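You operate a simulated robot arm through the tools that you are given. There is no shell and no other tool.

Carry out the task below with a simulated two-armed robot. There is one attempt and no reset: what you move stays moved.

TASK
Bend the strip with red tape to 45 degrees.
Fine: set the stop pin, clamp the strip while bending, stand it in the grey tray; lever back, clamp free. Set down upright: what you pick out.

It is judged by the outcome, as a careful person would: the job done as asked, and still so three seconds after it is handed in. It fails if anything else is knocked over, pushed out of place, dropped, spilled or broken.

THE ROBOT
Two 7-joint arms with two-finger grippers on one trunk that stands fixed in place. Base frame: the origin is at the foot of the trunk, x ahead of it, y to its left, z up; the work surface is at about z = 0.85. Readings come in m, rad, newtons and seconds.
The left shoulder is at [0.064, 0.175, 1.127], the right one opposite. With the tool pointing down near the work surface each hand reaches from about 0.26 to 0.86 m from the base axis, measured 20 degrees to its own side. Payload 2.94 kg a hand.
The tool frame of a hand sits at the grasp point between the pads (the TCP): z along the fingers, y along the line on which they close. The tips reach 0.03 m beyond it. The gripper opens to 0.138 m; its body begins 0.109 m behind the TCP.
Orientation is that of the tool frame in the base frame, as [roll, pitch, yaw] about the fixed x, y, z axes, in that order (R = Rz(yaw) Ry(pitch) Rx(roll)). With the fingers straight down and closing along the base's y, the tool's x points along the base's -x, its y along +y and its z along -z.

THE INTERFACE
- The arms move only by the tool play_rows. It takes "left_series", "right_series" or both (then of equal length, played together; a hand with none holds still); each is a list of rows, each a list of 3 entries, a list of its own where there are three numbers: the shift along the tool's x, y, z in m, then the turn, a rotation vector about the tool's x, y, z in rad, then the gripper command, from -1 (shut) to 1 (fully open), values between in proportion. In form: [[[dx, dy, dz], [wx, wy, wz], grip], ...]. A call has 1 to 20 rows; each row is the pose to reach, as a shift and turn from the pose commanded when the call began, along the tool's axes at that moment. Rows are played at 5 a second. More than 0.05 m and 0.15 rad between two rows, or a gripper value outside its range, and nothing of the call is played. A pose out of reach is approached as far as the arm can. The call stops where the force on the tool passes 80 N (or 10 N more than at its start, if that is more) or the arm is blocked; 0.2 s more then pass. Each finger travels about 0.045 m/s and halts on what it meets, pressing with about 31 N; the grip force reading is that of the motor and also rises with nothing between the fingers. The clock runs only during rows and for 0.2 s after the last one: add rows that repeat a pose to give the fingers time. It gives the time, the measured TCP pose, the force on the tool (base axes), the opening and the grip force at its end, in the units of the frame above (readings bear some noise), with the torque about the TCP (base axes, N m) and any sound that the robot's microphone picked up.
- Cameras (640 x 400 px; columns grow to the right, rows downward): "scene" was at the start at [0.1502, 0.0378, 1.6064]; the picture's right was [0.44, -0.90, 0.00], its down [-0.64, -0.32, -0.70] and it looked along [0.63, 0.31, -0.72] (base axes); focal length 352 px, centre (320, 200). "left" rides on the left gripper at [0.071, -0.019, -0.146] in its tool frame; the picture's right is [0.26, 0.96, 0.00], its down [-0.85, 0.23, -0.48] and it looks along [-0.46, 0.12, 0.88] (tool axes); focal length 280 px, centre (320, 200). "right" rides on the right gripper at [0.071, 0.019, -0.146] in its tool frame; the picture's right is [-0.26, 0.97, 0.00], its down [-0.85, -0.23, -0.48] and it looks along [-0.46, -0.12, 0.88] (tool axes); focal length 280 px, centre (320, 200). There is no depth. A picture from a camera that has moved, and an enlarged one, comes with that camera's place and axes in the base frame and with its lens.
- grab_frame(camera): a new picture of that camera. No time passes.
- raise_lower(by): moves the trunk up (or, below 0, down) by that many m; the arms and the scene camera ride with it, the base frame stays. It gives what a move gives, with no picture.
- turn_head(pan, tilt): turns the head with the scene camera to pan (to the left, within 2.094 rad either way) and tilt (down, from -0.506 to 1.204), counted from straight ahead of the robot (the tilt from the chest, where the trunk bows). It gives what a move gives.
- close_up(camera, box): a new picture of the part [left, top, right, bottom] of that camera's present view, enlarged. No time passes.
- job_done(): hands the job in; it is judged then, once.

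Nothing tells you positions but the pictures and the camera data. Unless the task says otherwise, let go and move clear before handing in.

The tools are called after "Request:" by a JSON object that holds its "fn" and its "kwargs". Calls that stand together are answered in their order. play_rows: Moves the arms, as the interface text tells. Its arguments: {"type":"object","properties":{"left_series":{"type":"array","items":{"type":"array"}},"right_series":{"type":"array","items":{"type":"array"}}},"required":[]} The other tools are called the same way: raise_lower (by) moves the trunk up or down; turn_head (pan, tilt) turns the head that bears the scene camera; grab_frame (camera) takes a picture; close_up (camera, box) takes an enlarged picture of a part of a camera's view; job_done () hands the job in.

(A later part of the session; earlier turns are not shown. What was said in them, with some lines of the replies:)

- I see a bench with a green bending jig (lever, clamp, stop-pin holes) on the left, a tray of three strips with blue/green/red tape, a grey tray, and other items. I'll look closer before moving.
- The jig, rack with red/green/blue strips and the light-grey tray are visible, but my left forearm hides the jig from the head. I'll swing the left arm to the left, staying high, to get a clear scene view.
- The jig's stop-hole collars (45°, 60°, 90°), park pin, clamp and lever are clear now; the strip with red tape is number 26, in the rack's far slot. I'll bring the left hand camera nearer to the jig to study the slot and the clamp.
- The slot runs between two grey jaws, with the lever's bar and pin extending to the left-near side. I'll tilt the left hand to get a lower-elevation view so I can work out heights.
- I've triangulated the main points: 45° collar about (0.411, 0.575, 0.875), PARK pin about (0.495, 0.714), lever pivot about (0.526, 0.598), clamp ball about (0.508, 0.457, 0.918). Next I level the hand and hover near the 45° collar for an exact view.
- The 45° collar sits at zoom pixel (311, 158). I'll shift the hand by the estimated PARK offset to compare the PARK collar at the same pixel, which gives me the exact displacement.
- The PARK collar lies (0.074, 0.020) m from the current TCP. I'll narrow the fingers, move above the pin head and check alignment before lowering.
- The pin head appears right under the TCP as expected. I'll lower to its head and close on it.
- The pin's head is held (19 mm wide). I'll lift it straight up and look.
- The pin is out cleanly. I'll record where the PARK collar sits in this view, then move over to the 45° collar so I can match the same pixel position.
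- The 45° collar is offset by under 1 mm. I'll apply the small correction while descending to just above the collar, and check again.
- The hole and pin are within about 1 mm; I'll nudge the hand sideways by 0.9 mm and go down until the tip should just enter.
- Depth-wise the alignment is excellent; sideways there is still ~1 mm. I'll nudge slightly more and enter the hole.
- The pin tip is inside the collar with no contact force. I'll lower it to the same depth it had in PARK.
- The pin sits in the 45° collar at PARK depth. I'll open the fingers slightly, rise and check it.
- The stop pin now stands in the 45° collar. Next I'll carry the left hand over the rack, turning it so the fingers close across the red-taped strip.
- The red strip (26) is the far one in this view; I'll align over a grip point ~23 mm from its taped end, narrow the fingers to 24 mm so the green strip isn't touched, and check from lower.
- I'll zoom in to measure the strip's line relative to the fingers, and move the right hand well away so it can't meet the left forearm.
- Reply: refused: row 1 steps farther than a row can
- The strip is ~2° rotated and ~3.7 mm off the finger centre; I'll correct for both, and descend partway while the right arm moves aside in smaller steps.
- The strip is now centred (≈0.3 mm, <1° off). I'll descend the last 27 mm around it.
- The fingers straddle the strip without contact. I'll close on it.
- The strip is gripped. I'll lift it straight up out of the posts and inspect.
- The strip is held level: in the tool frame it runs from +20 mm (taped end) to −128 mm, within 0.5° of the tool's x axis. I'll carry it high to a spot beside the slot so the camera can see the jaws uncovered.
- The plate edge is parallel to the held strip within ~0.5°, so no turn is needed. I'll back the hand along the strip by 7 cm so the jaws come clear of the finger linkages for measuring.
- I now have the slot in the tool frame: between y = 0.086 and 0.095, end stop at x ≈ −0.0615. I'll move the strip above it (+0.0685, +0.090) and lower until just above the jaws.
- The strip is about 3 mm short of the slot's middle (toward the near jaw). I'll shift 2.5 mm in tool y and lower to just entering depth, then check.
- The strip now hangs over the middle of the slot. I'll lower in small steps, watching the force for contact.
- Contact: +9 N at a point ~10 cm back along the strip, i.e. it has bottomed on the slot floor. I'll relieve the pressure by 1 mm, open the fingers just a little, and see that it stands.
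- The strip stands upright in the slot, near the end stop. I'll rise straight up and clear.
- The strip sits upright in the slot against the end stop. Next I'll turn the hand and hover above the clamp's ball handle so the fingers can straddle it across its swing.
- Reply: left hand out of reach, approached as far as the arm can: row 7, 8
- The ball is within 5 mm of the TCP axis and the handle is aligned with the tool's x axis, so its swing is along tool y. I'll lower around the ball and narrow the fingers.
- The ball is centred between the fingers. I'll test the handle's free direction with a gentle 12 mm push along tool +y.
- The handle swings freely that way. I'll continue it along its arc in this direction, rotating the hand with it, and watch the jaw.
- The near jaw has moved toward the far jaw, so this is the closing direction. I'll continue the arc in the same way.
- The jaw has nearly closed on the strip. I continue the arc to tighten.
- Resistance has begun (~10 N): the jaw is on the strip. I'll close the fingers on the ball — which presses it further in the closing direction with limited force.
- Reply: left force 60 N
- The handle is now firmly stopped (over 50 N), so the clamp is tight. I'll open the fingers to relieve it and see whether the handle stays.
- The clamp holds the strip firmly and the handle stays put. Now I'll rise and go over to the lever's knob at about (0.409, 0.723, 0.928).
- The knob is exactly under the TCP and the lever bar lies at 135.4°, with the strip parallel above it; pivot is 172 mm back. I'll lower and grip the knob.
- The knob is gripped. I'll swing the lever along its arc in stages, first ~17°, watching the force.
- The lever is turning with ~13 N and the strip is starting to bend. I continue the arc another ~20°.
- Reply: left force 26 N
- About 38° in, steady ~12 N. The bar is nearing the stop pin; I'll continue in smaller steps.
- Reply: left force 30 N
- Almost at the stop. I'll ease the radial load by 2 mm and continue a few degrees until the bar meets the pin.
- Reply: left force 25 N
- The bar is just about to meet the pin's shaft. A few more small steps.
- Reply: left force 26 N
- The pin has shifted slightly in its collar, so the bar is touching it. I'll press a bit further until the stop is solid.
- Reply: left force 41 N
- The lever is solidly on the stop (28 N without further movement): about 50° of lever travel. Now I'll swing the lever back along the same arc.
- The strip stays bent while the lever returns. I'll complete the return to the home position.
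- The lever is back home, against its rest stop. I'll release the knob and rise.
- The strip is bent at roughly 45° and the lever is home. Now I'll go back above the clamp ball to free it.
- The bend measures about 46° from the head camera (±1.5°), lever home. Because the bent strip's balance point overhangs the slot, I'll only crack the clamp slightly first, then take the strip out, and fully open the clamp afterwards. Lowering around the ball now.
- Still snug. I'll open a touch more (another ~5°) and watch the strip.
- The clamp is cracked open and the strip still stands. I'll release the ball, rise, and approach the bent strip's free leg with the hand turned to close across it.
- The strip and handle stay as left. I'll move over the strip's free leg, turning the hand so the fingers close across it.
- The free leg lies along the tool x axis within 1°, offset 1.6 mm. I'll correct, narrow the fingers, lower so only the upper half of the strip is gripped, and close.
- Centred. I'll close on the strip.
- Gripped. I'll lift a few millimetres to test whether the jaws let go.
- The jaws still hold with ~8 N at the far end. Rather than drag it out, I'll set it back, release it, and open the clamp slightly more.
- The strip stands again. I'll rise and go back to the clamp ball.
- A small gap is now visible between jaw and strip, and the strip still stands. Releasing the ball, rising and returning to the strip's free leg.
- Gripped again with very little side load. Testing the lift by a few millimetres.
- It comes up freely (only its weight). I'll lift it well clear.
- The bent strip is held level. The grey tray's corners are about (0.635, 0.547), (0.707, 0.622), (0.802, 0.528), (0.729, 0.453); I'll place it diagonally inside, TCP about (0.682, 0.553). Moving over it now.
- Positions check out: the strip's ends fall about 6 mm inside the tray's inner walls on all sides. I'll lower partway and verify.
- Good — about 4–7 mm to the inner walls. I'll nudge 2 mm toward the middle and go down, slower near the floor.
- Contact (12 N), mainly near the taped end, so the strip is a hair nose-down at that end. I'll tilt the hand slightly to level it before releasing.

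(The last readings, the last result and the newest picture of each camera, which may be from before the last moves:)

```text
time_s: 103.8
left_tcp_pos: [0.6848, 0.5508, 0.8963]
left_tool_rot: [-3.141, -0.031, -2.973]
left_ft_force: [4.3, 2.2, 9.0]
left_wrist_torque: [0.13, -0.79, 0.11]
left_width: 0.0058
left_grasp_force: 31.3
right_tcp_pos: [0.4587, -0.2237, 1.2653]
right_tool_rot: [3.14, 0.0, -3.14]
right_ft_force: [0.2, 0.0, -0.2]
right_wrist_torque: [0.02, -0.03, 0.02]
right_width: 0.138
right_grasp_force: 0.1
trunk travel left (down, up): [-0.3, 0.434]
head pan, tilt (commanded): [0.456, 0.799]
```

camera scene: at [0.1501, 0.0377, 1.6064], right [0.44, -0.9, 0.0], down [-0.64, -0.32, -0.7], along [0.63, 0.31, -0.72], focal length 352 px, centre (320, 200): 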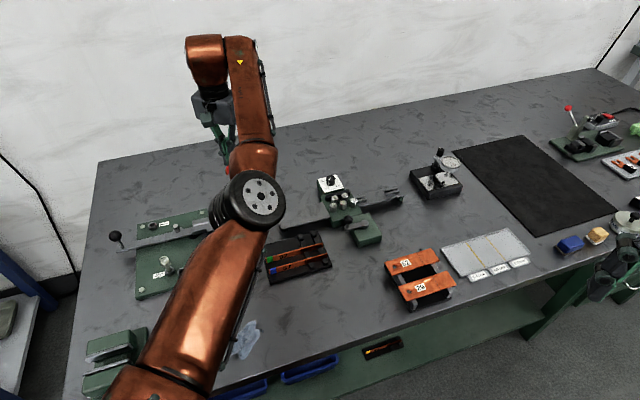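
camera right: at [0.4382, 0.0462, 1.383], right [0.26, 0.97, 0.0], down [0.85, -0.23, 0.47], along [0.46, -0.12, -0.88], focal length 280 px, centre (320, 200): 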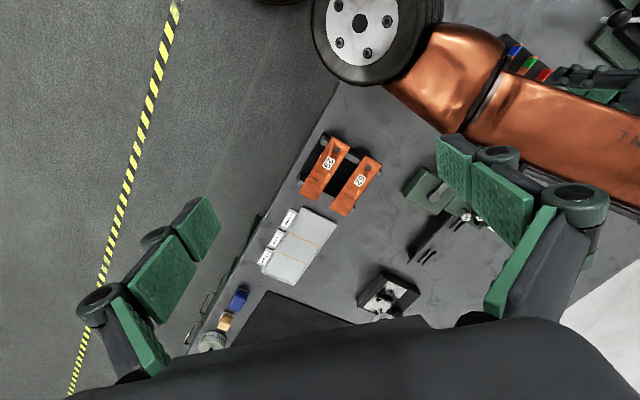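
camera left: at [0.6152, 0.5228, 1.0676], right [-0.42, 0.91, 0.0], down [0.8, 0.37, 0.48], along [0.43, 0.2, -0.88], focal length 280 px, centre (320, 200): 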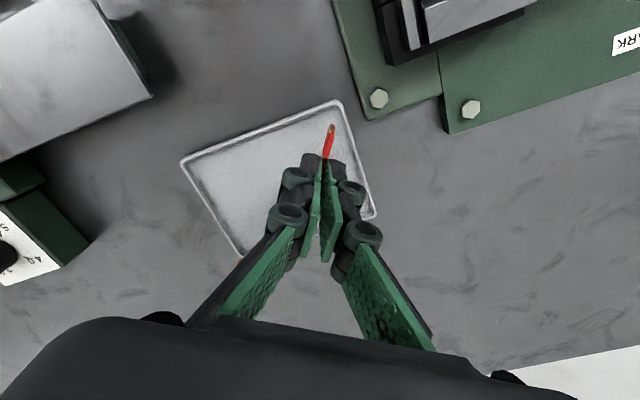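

The contact has moved to the far end, so level lies just between. I'll back off that tilt halfway and open the fingers gently.

Request:
{"fn": "play_rows", "kwargs": {"left_series": [[[0, 0, -0.001], [0, -0.007, 0], -1], [[0, 0, -0.001], [0, -0.007, 0], -1], [[0, 0, -0.001], [0, -0.007, 0], -0.92], [[0, 0, -0.001], [0, -0.007, 0], -0.86], [[0, 0, -0.001], [0, -0.007, 0], -0.8], [[0, 0, -0.001], [0, -0.007, 0], -0.76], [[0, 0, -0.001], [0, -0.007, 0], -0.76]]}}

Request:
{"fn": "close_up", "kwargs": {"camera": "left", "box": [180, 90, 400, 280]}}

Request:
{"fn": "close_up", "kwargs": {"camera": "left", "box": [280, 110, 370, 170]}}

```text
time_s: 105.4
left_tcp_pos: [0.6836, 0.5519, 0.8954]
left_tool_rot: [3.141, -0.026, -2.976]
left_ft_force: [0.0, -0.3, -0.3]
left_wrist_torque: [0.03, -0.03, 0.01]
left_width: 0.0164
left_grasp_force: 0.2
right_tcp_pos: [0.458, -0.2225, 1.2637]
right_tool_rot: [3.139, 0.0, -3.141]
right_ft_force: [0.0, 0.8, 0.1]
right_wrist_torque: [-0.02, 0.07, -0.01]
right_width: 0.1382
right_grasp_force: 0.0
trunk travel left (down, up): [-0.3, 0.434]
head pan, tilt (commanded): [0.456, 0.799]
```

```text
2.11 times, centred on (290, 185) of left
camera zoom: at [0.6219, 0.5223, 1.0438], right [-0.42, 0.91, 0.01], down [0.81, 0.37, 0.45], along [0.41, 0.2, -0.89], focal length 590 px, centre (383, 232)
```

zoom: 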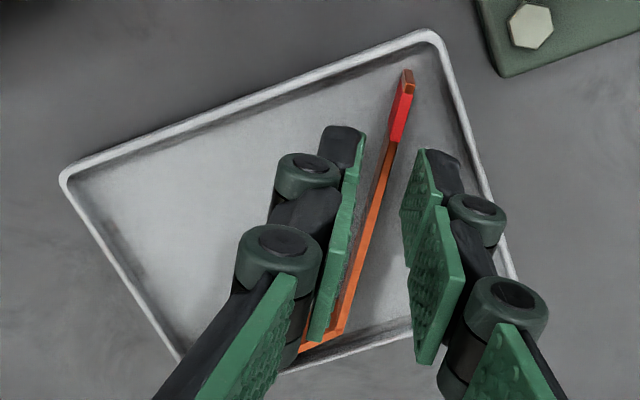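

```text
6.67 times, centred on (325, 140) of left
camera zoom: at [0.6219, 0.5223, 1.0438], right [-0.42, 0.91, 0.01], down [0.81, 0.37, 0.45], along [0.41, 0.2, -0.89], focal length 1869 px, centre (287, 600)
```

zoom: 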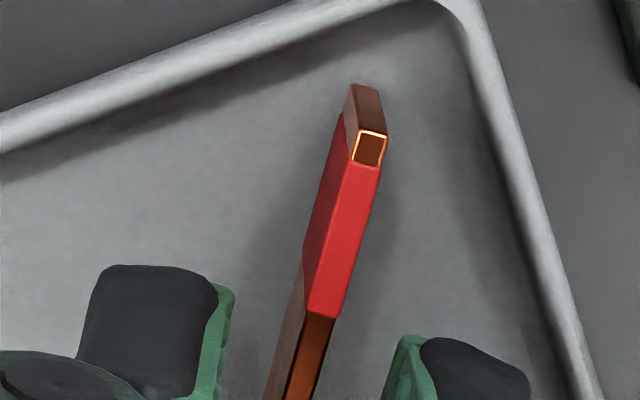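

The strip stands by itself in the tray. I'll rise straight up and look.

Request:
{"fn": "play_rows", "kwargs": {"left_series": [[[0, 0, -0.005], [0, 0, 0], -0.76], [[0, 0, -0.02], [0, 0, 0], -0.72], [[0, 0, -0.05], [0, 0, 0], -0.7], [[0, 0, -0.09], [0, 0, 0], -0.6], [[0, 0, -0.13], [0, 0, 0], -0.5], [[0.0, 0, -0.16], [0, -0.026, 0], -0.3], [[0.04, -0.02, -0.16], [0, -0.026, 0], -0.3], [[0.08, -0.05, -0.16], [0, -0.026, 0], -0.3], [[0.08, -0.05, -0.16], [0, -0.026, 0], -0.3]]}}

Request:
{"fn": "grab_frame", "kwargs": {"camera": "left"}}

Request:
{"fn": "grab_frame", "kwargs": {"camera": "scene"}}

```text
time_s: 107.4
left_tcp_pos: [0.6178, 0.4933, 1.0575]
left_tool_rot: [-3.141, -0.001, -2.975]
left_ft_force: [0.6, 0.4, -0.3]
left_wrist_torque: [-0.03, 0.01, 0.04]
left_width: 0.0482
left_grasp_force: 0.1
right_tcp_pos: [0.4593, -0.2206, 1.2638]
right_tool_rot: [3.142, -0.002, -3.139]
right_ft_force: [-0.5, 0.6, -0.2]
right_wrist_torque: [-0.03, 0.0, -0.02]
right_width: 0.1375
right_grasp_force: 0.1
trunk travel left (down, up): [-0.3, 0.434]
head pan, tilt (commanded): [0.456, 0.799]
```

```text
taken
camera left: at [0.5519, 0.463, 1.205], right [-0.42, 0.91, 0.0], down [0.8, 0.37, 0.47], along [0.43, 0.2, -0.88], focal length 280 px, centre (320, 200)
```

left: 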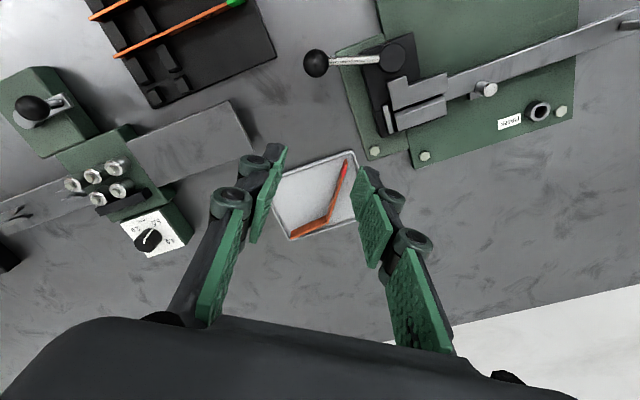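

```text
taken
camera scene: at [0.151, 0.0387, 1.6062], right [0.44, -0.9, 0.0], down [-0.64, -0.32, -0.7], along [0.63, 0.31, -0.72], focal length 352 px, centre (320, 200)
```

scene: 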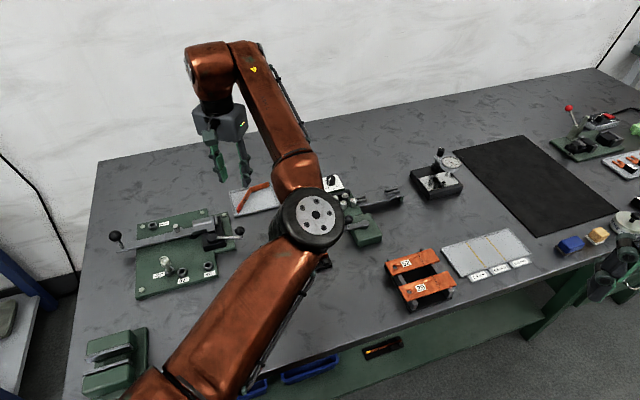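

Request:
{"fn": "close_up", "kwargs": {"camera": "left", "box": [260, 140, 380, 250]}}

Request:
{"fn": "close_up", "kwargs": {"camera": "scene", "box": [210, 160, 310, 230]}}

Request:
{"fn": "close_up", "kwargs": {"camera": "scene", "box": [90, 190, 270, 310]}}

```text
3.64 times, centred on (320, 195) of left
camera zoom: at [0.5519, 0.463, 1.205], right [-0.42, 0.91, 0.0], down [0.8, 0.37, 0.47], along [0.43, 0.2, -0.88], focal length 1020 px, centre (320, 218)
```

zoom: 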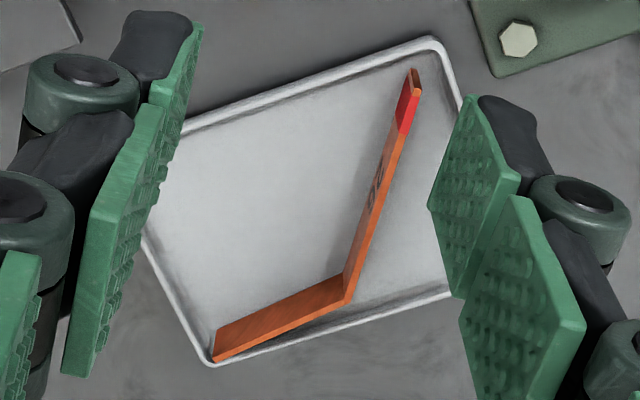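

```text
5.71 times, centred on (260, 195) of scene
camera zoom: at [0.151, 0.0387, 1.6062], right [0.44, -0.9, 0.0], down [-0.64, -0.32, -0.7], along [0.63, 0.31, -0.72], focal length 2009 px, centre (663, 229)
```

zoom: 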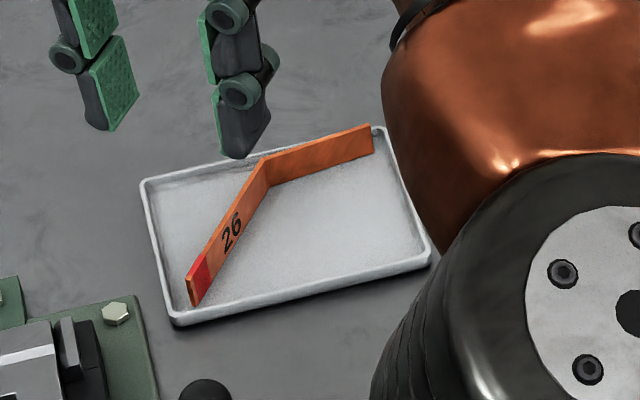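

```text
3.33 times, centred on (180, 250) of scene
camera zoom: at [0.151, 0.0387, 1.6062], right [0.44, -0.9, 0.0], down [-0.64, -0.32, -0.7], along [0.63, 0.31, -0.72], focal length 1172 px, centre (787, 33)
```

zoom: 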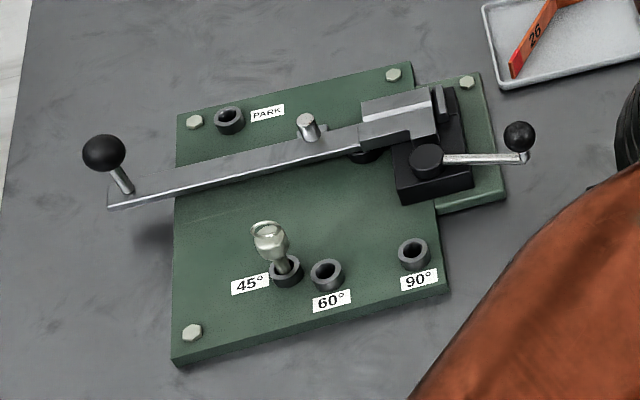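

The strip stands in the tray. I'll check the far end against the tray's rim more closely.

Request:
{"fn": "close_up", "kwargs": {"camera": "left", "box": [275, 205, 335, 245]}}

Request:
{"fn": "close_up", "kwargs": {"camera": "scene", "box": [250, 175, 290, 205]}}

Request:
{"fn": "close_up", "kwargs": {"camera": "scene", "box": [230, 180, 280, 220]}}

```text
10.00 times, centred on (305, 225) of left
camera zoom: at [0.5519, 0.463, 1.205], right [-0.42, 0.91, 0.0], down [0.8, 0.37, 0.47], along [0.43, 0.2, -0.88], focal length 2804 px, centre (470, -50)
```

zoom: 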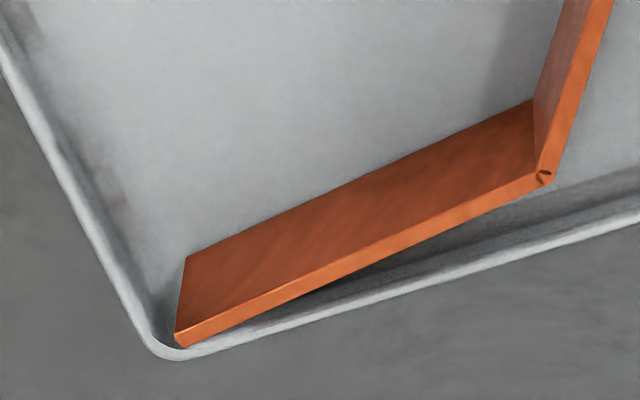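

```text
13.33 times, centred on (270, 190) of scene
camera zoom: at [0.151, 0.0387, 1.6062], right [0.44, -0.9, 0.0], down [-0.64, -0.32, -0.7], along [0.63, 0.31, -0.72], focal length 4688 px, centre (987, 333)
```

zoom: 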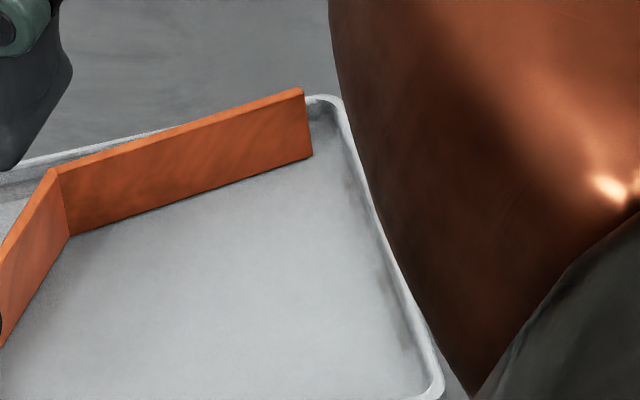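

```text
10.00 times, centred on (255, 200) of scene
camera zoom: at [0.151, 0.0387, 1.6062], right [0.44, -0.9, 0.0], down [-0.64, -0.32, -0.7], along [0.63, 0.31, -0.72], focal length 3516 px, centre (970, 200)
```

zoom: 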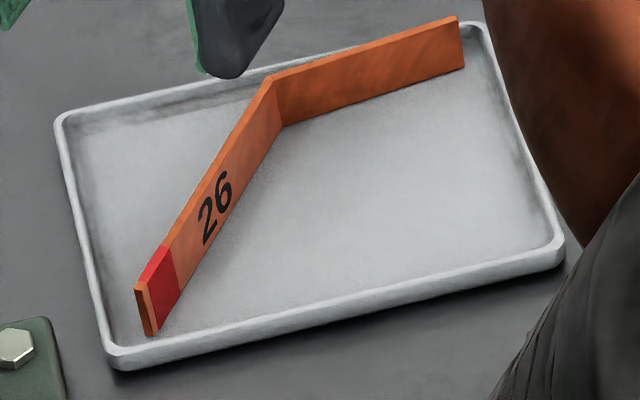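

The bent strip stands upright, fully inside the grey tray, number 26 with red tape, bend ≈ 46°. Now I'll go back to the clamp handle to free it completely.

Request:
{"fn": "play_rows", "kwargs": {"left_series": [[[0.0058, -0.0018, 0], [0, 0, 0.1295], -0.3], [[0.0116, -0.0036, 0], [0, 0, 0.259], -0.3], [[0.0175, -0.0054, 0], [0, 0, 0.3885], -0.3], [[0.0233, -0.0072, 0], [0, 0, 0.518], -0.3], [[0.0291, -0.009, 0], [0, 0, 0.6475], -0.3], [[0.0349, -0.0107, 0], [0, 0, 0.777], -0.3], [[0.0407, -0.0125, 0], [0, 0, 0.9065], -0.3], [[0.0466, -0.0143, 0], [0, 0, 1.036], -0.3], [[0.0524, -0.0161, 0], [0, 0, 1.1655], -0.3], [[0.0582, -0.0179, 0], [0, 0, 1.295], -0.3], [[0.0582, -0.0179, 0], [0, 0, 1.295], -0.3]]}}

Request:
{"fn": "grab_frame", "kwargs": {"camera": "left"}}

```text
time_s: 109.8
left_tcp_pos: [0.5637, 0.4622, 1.0558]
left_tool_rot: [3.141, -0.001, 2.012]
left_ft_force: [-0.4, 0.2, 0.0]
left_wrist_torque: [0.04, 0.0, 0.03]
left_width: 0.0482
left_grasp_force: 0.1
right_tcp_pos: [0.458, -0.2225, 1.2647]
right_tool_rot: [3.139, -0.001, -3.14]
right_ft_force: [0.6, 0.3, 0.5]
right_wrist_torque: [0.01, -0.01, 0.01]
right_width: 0.1378
right_grasp_force: 0.0
trunk travel left (down, up): [-0.3, 0.434]
head pan, tilt (commanded): [0.456, 0.799]
```

```text
taken
camera left: at [0.5159, 0.5195, 1.2037], right [0.76, 0.65, 0.0], down [0.57, -0.67, 0.48], along [0.31, -0.36, -0.88], focal length 280 px, centre (320, 200)
```

left: 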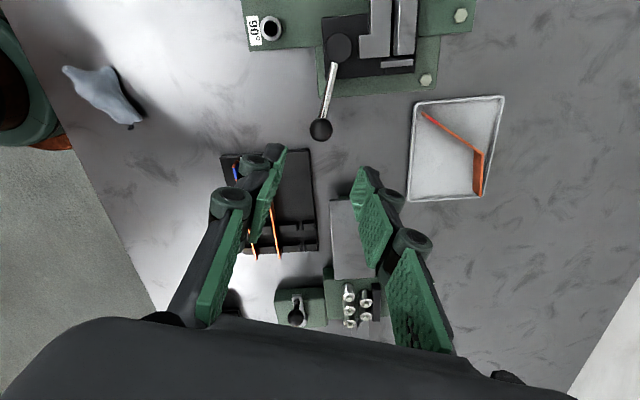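

Request:
{"fn": "play_rows", "kwargs": {"left_series": [[[0.0026, 0.0004, 0.035], [0, 0, 0], -0.3], [[0.0026, 0.0004, 0.07], [0, 0, 0], -0.3], [[0.0026, 0.0004, 0.105], [0, 0, 0], -0.3], [[0.0026, 0.0004, 0.132], [0, 0, 0], -0.3], [[0.0026, 0.0004, 0.132], [0, 0, 0], -0.5], [[0.0026, 0.0004, 0.132], [0, 0, 0], -0.7], [[0.0026, 0.0004, 0.132], [0, 0, 0], -1], [[0.0026, 0.0004, 0.132], [0, 0, 0], -1]]}}

Request:
{"fn": "play_rows", "kwargs": {"left_series": [[[0.0001, -0.0038, 0], [0, 0, 0.05], -1], [[0.0002, -0.0076, 0], [0, 0, 0.1], -1], [[0.0006, -0.0114, 0], [0, 0, 0.15], -1], [[0.0012, -0.0151, 0], [0, 0, 0.2], -1], [[0.002, -0.0188, 0], [0, 0, 0.25], -1], [[0.0029, -0.0225, 0], [0, 0, 0.3], -1], [[0.0041, -0.0261, 0], [0, 0, 0.33], -1], [[0.0054, -0.0297, 0], [0, 0, 0.36], -1], [[0.0069, -0.0332, 0], [0, 0, 0.39], -1], [[0.0085, -0.0366, 0], [0, 0, 0.42], -1]]}}

Request:
{"fn": "grab_frame", "kwargs": {"camera": "left"}}

Request:
{"fn": "close_up", "kwargs": {"camera": "scene", "box": [130, 180, 290, 280]}}

```text
time_s: 111.6
left_tcp_pos: [0.5621, 0.4659, 0.9254]
left_tool_rot: [-3.141, 0.002, 2.013]
left_ft_force: [0.5, -0.9, -0.8]
left_wrist_torque: [-0.06, -0.03, 0.02]
left_width: 0.0221
left_grasp_force: 45.2
right_tcp_pos: [0.4578, -0.2233, 1.2644]
right_tool_rot: [3.139, -0.002, -3.141]
right_ft_force: [0.1, -0.5, 0.2]
right_wrist_torque: [0.01, 0.0, 0.0]
right_width: 0.1381
right_grasp_force: 0.1
trunk travel left (down, up): [-0.3, 0.434]
head pan, tilt (commanded): [0.456, 0.799]
```

```text
time_s: 113.8
left_tcp_pos: [0.5256, 0.4569, 0.9257]
left_tool_rot: [-3.141, 0.0, 1.592]
left_ft_force: [6.6, -2.0, 4.2]
left_wrist_torque: [0.1, -0.06, -0.42]
left_width: 0.0221
left_grasp_force: 45.1
right_tcp_pos: [0.4588, -0.2246, 1.2633]
right_tool_rot: [3.141, 0.0, -3.14]
right_ft_force: [0.7, -0.6, 0.1]
right_wrist_torque: [0.0, -0.04, -0.01]
right_width: 0.1381
right_grasp_force: 0.0
trunk travel left (down, up): [-0.3, 0.434]
head pan, tilt (commanded): [0.456, 0.799]
```

```text
taken
camera left: at [0.5058, 0.528, 1.0723], right [0.96, 0.28, 0.0], down [0.25, -0.84, 0.48], along [0.13, -0.46, -0.88], focal length 280 px, centre (320, 200)
```

left: 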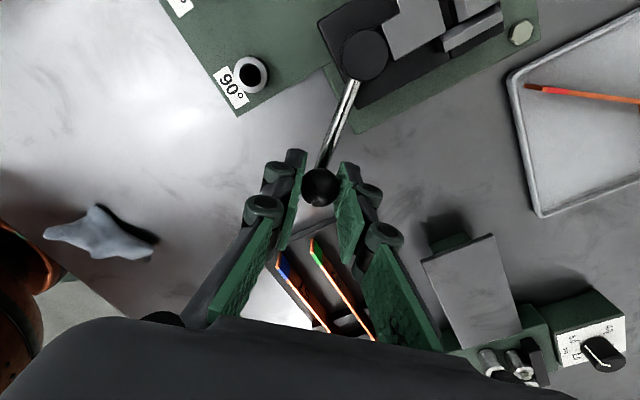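

```text
4.00 times, centred on (210, 230) of scene
camera zoom: at [0.1506, 0.037, 1.6064], right [0.44, -0.9, 0.0], down [-0.64, -0.31, -0.7], along [0.63, 0.31, -0.72], focal length 1406 px, centre (760, 80)
```

zoom: 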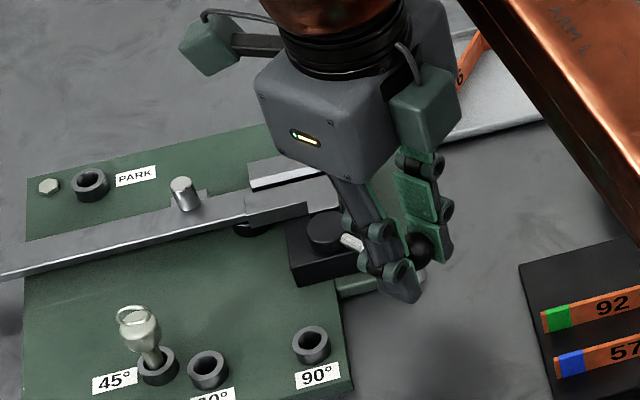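

Almost back at its original open position; I'll swing the last ~10°.

Request:
{"fn": "play_rows", "kwargs": {"left_series": [[[0.0004, -0.0035, 0], [0, 0, 0.03], -1], [[0.001, -0.007, 0], [0, 0, 0.06], -1], [[0.0019, -0.0104, 0], [0, 0, 0.08], -1], [[0.003, -0.0134, 0], [0, 0, 0.1], -1], [[0.003, -0.0134, 0], [0, 0, 0.1], -1]]}}

Request:
{"fn": "close_up", "kwargs": {"camera": "left", "box": [260, 0, 500, 160]}}

```text
time_s: 115.0
left_tcp_pos: [0.5131, 0.46, 0.9255]
left_tool_rot: [3.141, 0.0, 1.493]
left_ft_force: [3.3, -6.9, 1.8]
left_wrist_torque: [-0.41, -0.01, -0.26]
left_width: 0.0222
left_grasp_force: 44.9
right_tcp_pos: [0.459, -0.2239, 1.2648]
right_tool_rot: [3.14, -0.001, 3.141]
right_ft_force: [0.3, -0.2, -0.3]
right_wrist_torque: [0.0, 0.01, -0.02]
right_width: 0.1379
right_grasp_force: 0.1
trunk travel left (down, up): [-0.3, 0.434]
head pan, tilt (commanded): [0.456, 0.799]
```

```text
2.50 times, centred on (380, 80) of left
camera zoom: at [0.4994, 0.5324, 1.0722], right [0.98, 0.19, 0.0], down [0.16, -0.86, 0.48], along [0.09, -0.47, -0.88], focal length 701 px, centre (170, 500)
```

zoom: 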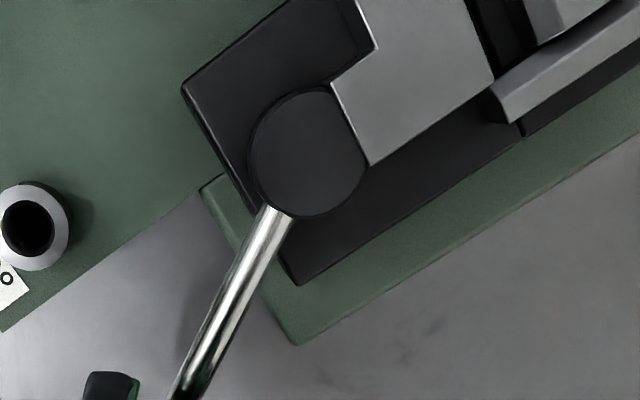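

The jaw is fully retracted and the slot is open. I'll release the ball, rise and withdraw the hand, then check everything.

Request:
{"fn": "play_rows", "kwargs": {"left_series": [[[0, 0, 0], [0, 0, 0], -0.7], [[0, 0, 0], [0, 0, 0], -0.5], [[0, 0, 0], [0, 0, 0], -0.35], [[0, 0, -0.02], [0, 0, 0], -0.3], [[0, 0, -0.06], [0, 0, 0], -0.3], [[0, 0, -0.1], [0, 0, 0], -0.3], [[0, 0, -0.14], [0, 0, 0], -0.3], [[0, 0, -0.18], [0, 0, 0], -0.3], [[0, 0, -0.22], [0, 0, 0], -0.3], [[0, 0, -0.26], [0, 0, 0], -0.3]]}}

Request:
{"fn": "grab_frame", "kwargs": {"camera": "left"}}

Request:
{"fn": "grab_frame", "kwargs": {"camera": "scene"}}

```text
time_s: 117.2
left_tcp_pos: [0.5106, 0.4607, 1.1864]
left_tool_rot: [-3.141, 0.0, 1.494]
left_ft_force: [-0.2, 0.4, 0.5]
left_wrist_torque: [0.0, -0.04, -0.02]
left_width: 0.0482
left_grasp_force: 0.1
right_tcp_pos: [0.4575, -0.2233, 1.2645]
right_tool_rot: [3.141, 0.001, -3.14]
right_ft_force: [-0.5, 0.0, 0.1]
right_wrist_torque: [0.0, -0.04, 0.02]
right_width: 0.1381
right_grasp_force: 0.1
trunk travel left (down, up): [-0.3, 0.434]
head pan, tilt (commanded): [0.456, 0.799]
```

```text
taken
camera left: at [0.4974, 0.5335, 1.3328], right [0.98, 0.19, 0.0], down [0.16, -0.86, 0.48], along [0.09, -0.47, -0.88], focal length 280 px, centre (320, 200)
```

left: 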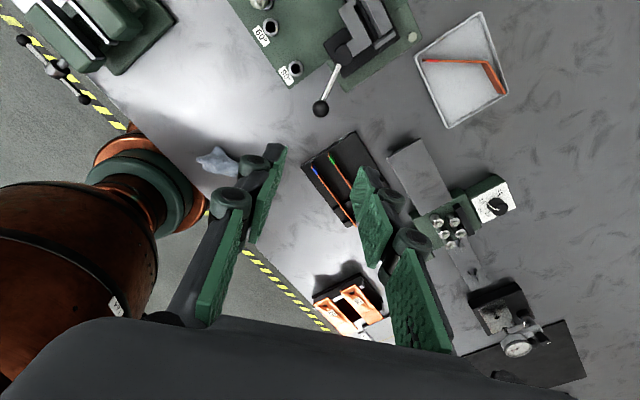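

```text
taken
camera scene: at [0.1488, 0.0371, 1.6066], right [0.44, -0.9, 0.0], down [-0.64, -0.31, -0.7], along [0.63, 0.31, -0.72], focal length 352 px, centre (320, 200)
```

scene: 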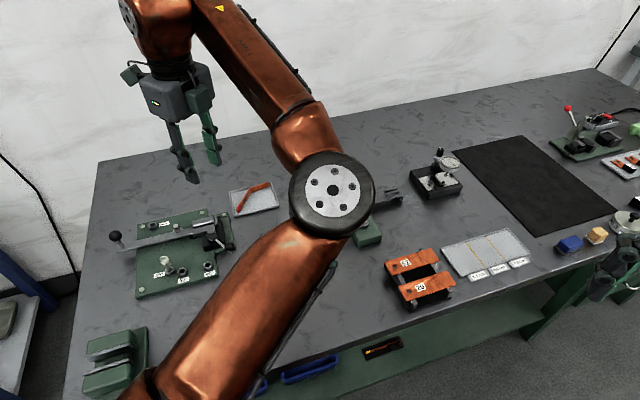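

All looks right. I'll bring the left hand back to its starting pose, away from the work, and take final looks.

Request:
{"fn": "play_rows", "kwargs": {"left_series": [[[0.0046, -0.0117, -0.0037], [0, 0, -0.137], 0], [[0.0092, -0.0234, -0.0073], [0, 0, -0.275], 0], [[0.0138, -0.0351, -0.011], [0, 0, -0.412], 0], [[0.0184, -0.0468, -0.0147], [0, 0, -0.549], 0], [[0.023, -0.0585, -0.0183], [0, 0, -0.687], 0], [[0.0277, -0.0702, -0.022], [0, 0, -0.824], 0], [[0.0323, -0.0818, -0.0257], [0, 0, -0.961], 0], [[0.0369, -0.0935, -0.0293], [0, 0, -1.099], 0], [[0.0415, -0.1052, -0.033], [0, 0, -1.236], 0], [[0.0461, -0.1169, -0.0367], [0, 0, -1.373], 0], [[0.0507, -0.1286, -0.0403], [0, 0, -1.511], 0], [[0.0553, -0.1403, -0.044], [0, 0, -1.648], 0], [[0.0553, -0.1403, -0.044], [0, 0, -1.648], 0]]}}

Request:
{"fn": "grab_frame", "kwargs": {"camera": "left"}}

Request:
{"fn": "close_up", "kwargs": {"camera": "left", "box": [240, 70, 460, 240]}}

Request:
{"fn": "close_up", "kwargs": {"camera": "scene", "box": [200, 150, 320, 240]}}

```text
time_s: 120.0
left_tcp_pos: [0.3764, 0.5247, 1.2299]
left_tool_rot: [3.141, 0.002, -3.141]
left_ft_force: [0.5, -0.5, 0.9]
left_wrist_torque: [0.01, 0.02, -0.01]
left_width: 0.0689
left_grasp_force: 0.1
right_tcp_pos: [0.4583, -0.2236, 1.2642]
right_tool_rot: [3.14, -0.002, -3.142]
right_ft_force: [-0.6, -0.6, 0.6]
right_wrist_torque: [0.03, 0.02, -0.03]
right_width: 0.1382
right_grasp_force: 0.0
trunk travel left (down, up): [-0.3, 0.434]
head pan, tilt (commanded): [0.456, 0.799]
```

```text
taken
camera left: at [0.3059, 0.5074, 1.3765], right [-0.26, 0.96, 0.0], down [0.85, 0.23, 0.48], along [0.46, 0.13, -0.88], focal length 280 px, centre (320, 200)
```

left: 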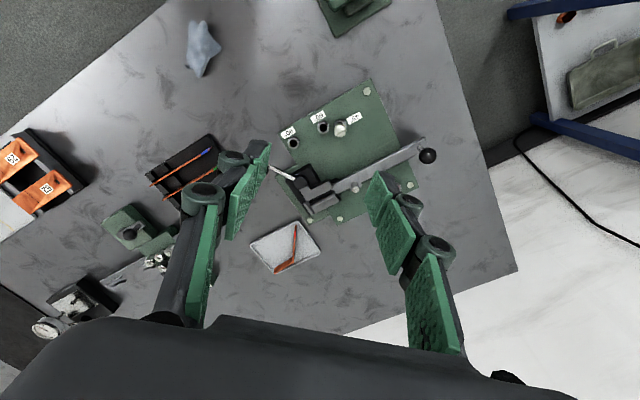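

```text
2.35 times, centred on (350, 155) of left
camera zoom: at [0.3059, 0.5074, 1.3765], right [-0.26, 0.96, 0.0], down [0.85, 0.23, 0.48], along [0.46, 0.13, -0.88], focal length 660 px, centre (249, 306)
```

zoom: 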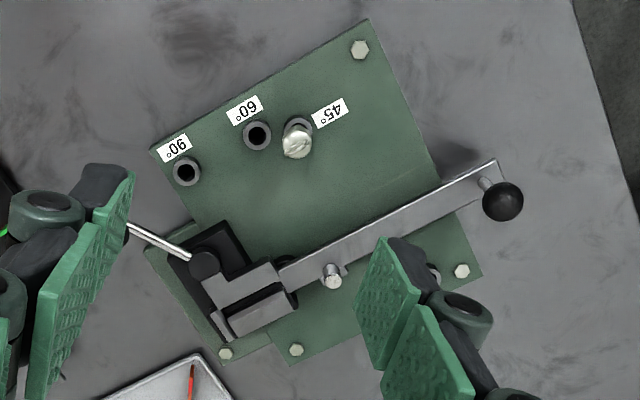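

```text
4.44 times, centred on (260, 195) of scene
camera zoom: at [0.1504, 0.0373, 1.6063], right [0.44, -0.9, 0.0], down [-0.64, -0.31, -0.7], along [0.63, 0.31, -0.72], focal length 1563 px, centre (587, 222)
```

zoom: 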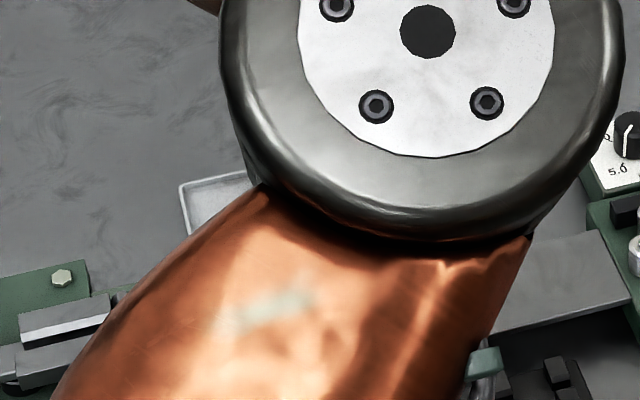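

Request:
{"fn": "close_up", "kwargs": {"camera": "left", "box": [240, 210, 330, 280]}}

Request:
{"fn": "close_up", "kwargs": {"camera": "left", "box": [130, 120, 290, 230]}}

```text
5.71 times, centred on (285, 245) of left
camera zoom: at [0.3059, 0.5074, 1.3765], right [-0.26, 0.96, 0.0], down [0.85, 0.23, 0.48], along [0.46, 0.13, -0.88], focal length 1602 px, centre (520, -57)
```

zoom: 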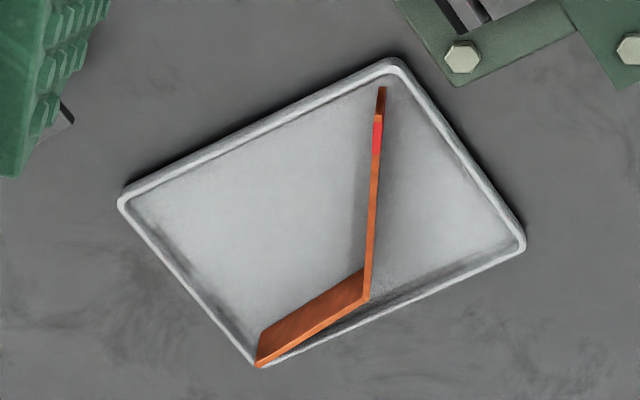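

```text
3.64 times, centred on (210, 175) of left
camera zoom: at [0.3059, 0.5074, 1.3765], right [-0.26, 0.96, 0.0], down [0.85, 0.23, 0.48], along [0.46, 0.13, -0.88], focal length 1020 px, centre (720, 291)
```

zoom: 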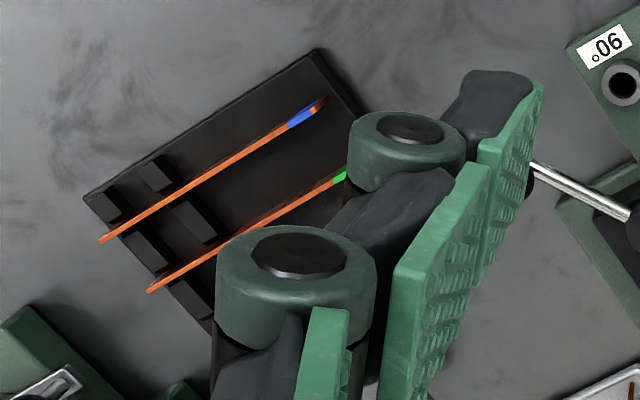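

The job is complete as I see it: the stop pin is in the 45° collar, and the red-taped strip 26 is bent to about 46° by the head camera. It stands upright inside the grey tray, the lever is home, the clamp is fully open, and both hands are clear. The other two strips and the rest of the bench look undisturbed, so I'm handing it in.

Request:
{"fn": "job_done", "kwargs": {}}

```text
The job is handed in.
```

I bent strip 26, the one with red tape, against the 45° stop. It now stands upright inside the grey tray. I judged the angle from camera views only. The head camera gave 46–47° in the jig and about 46° in the tray; hand-camera views read higher, at 47.5° and 50°.

- **Stop pin:** moved from PARK to the 45° hole and left there.
- **Clamp:** held the strip while I bent it. I cracked it open just enough to lift the strip out, then swung the handle back to its original open position.
- **Lever:** taken to the stop, then returned to its rest position.
- **Everything else:** the blue- and green-taped strips are still in the rack, and I saw nothing else knocked or shifted. Both hands are empty and clear of the work.

My first try at lifting the strip out met about 8 N of grip from the jaws. I set it back down, opened the clamp a little more, and it then came out freely.
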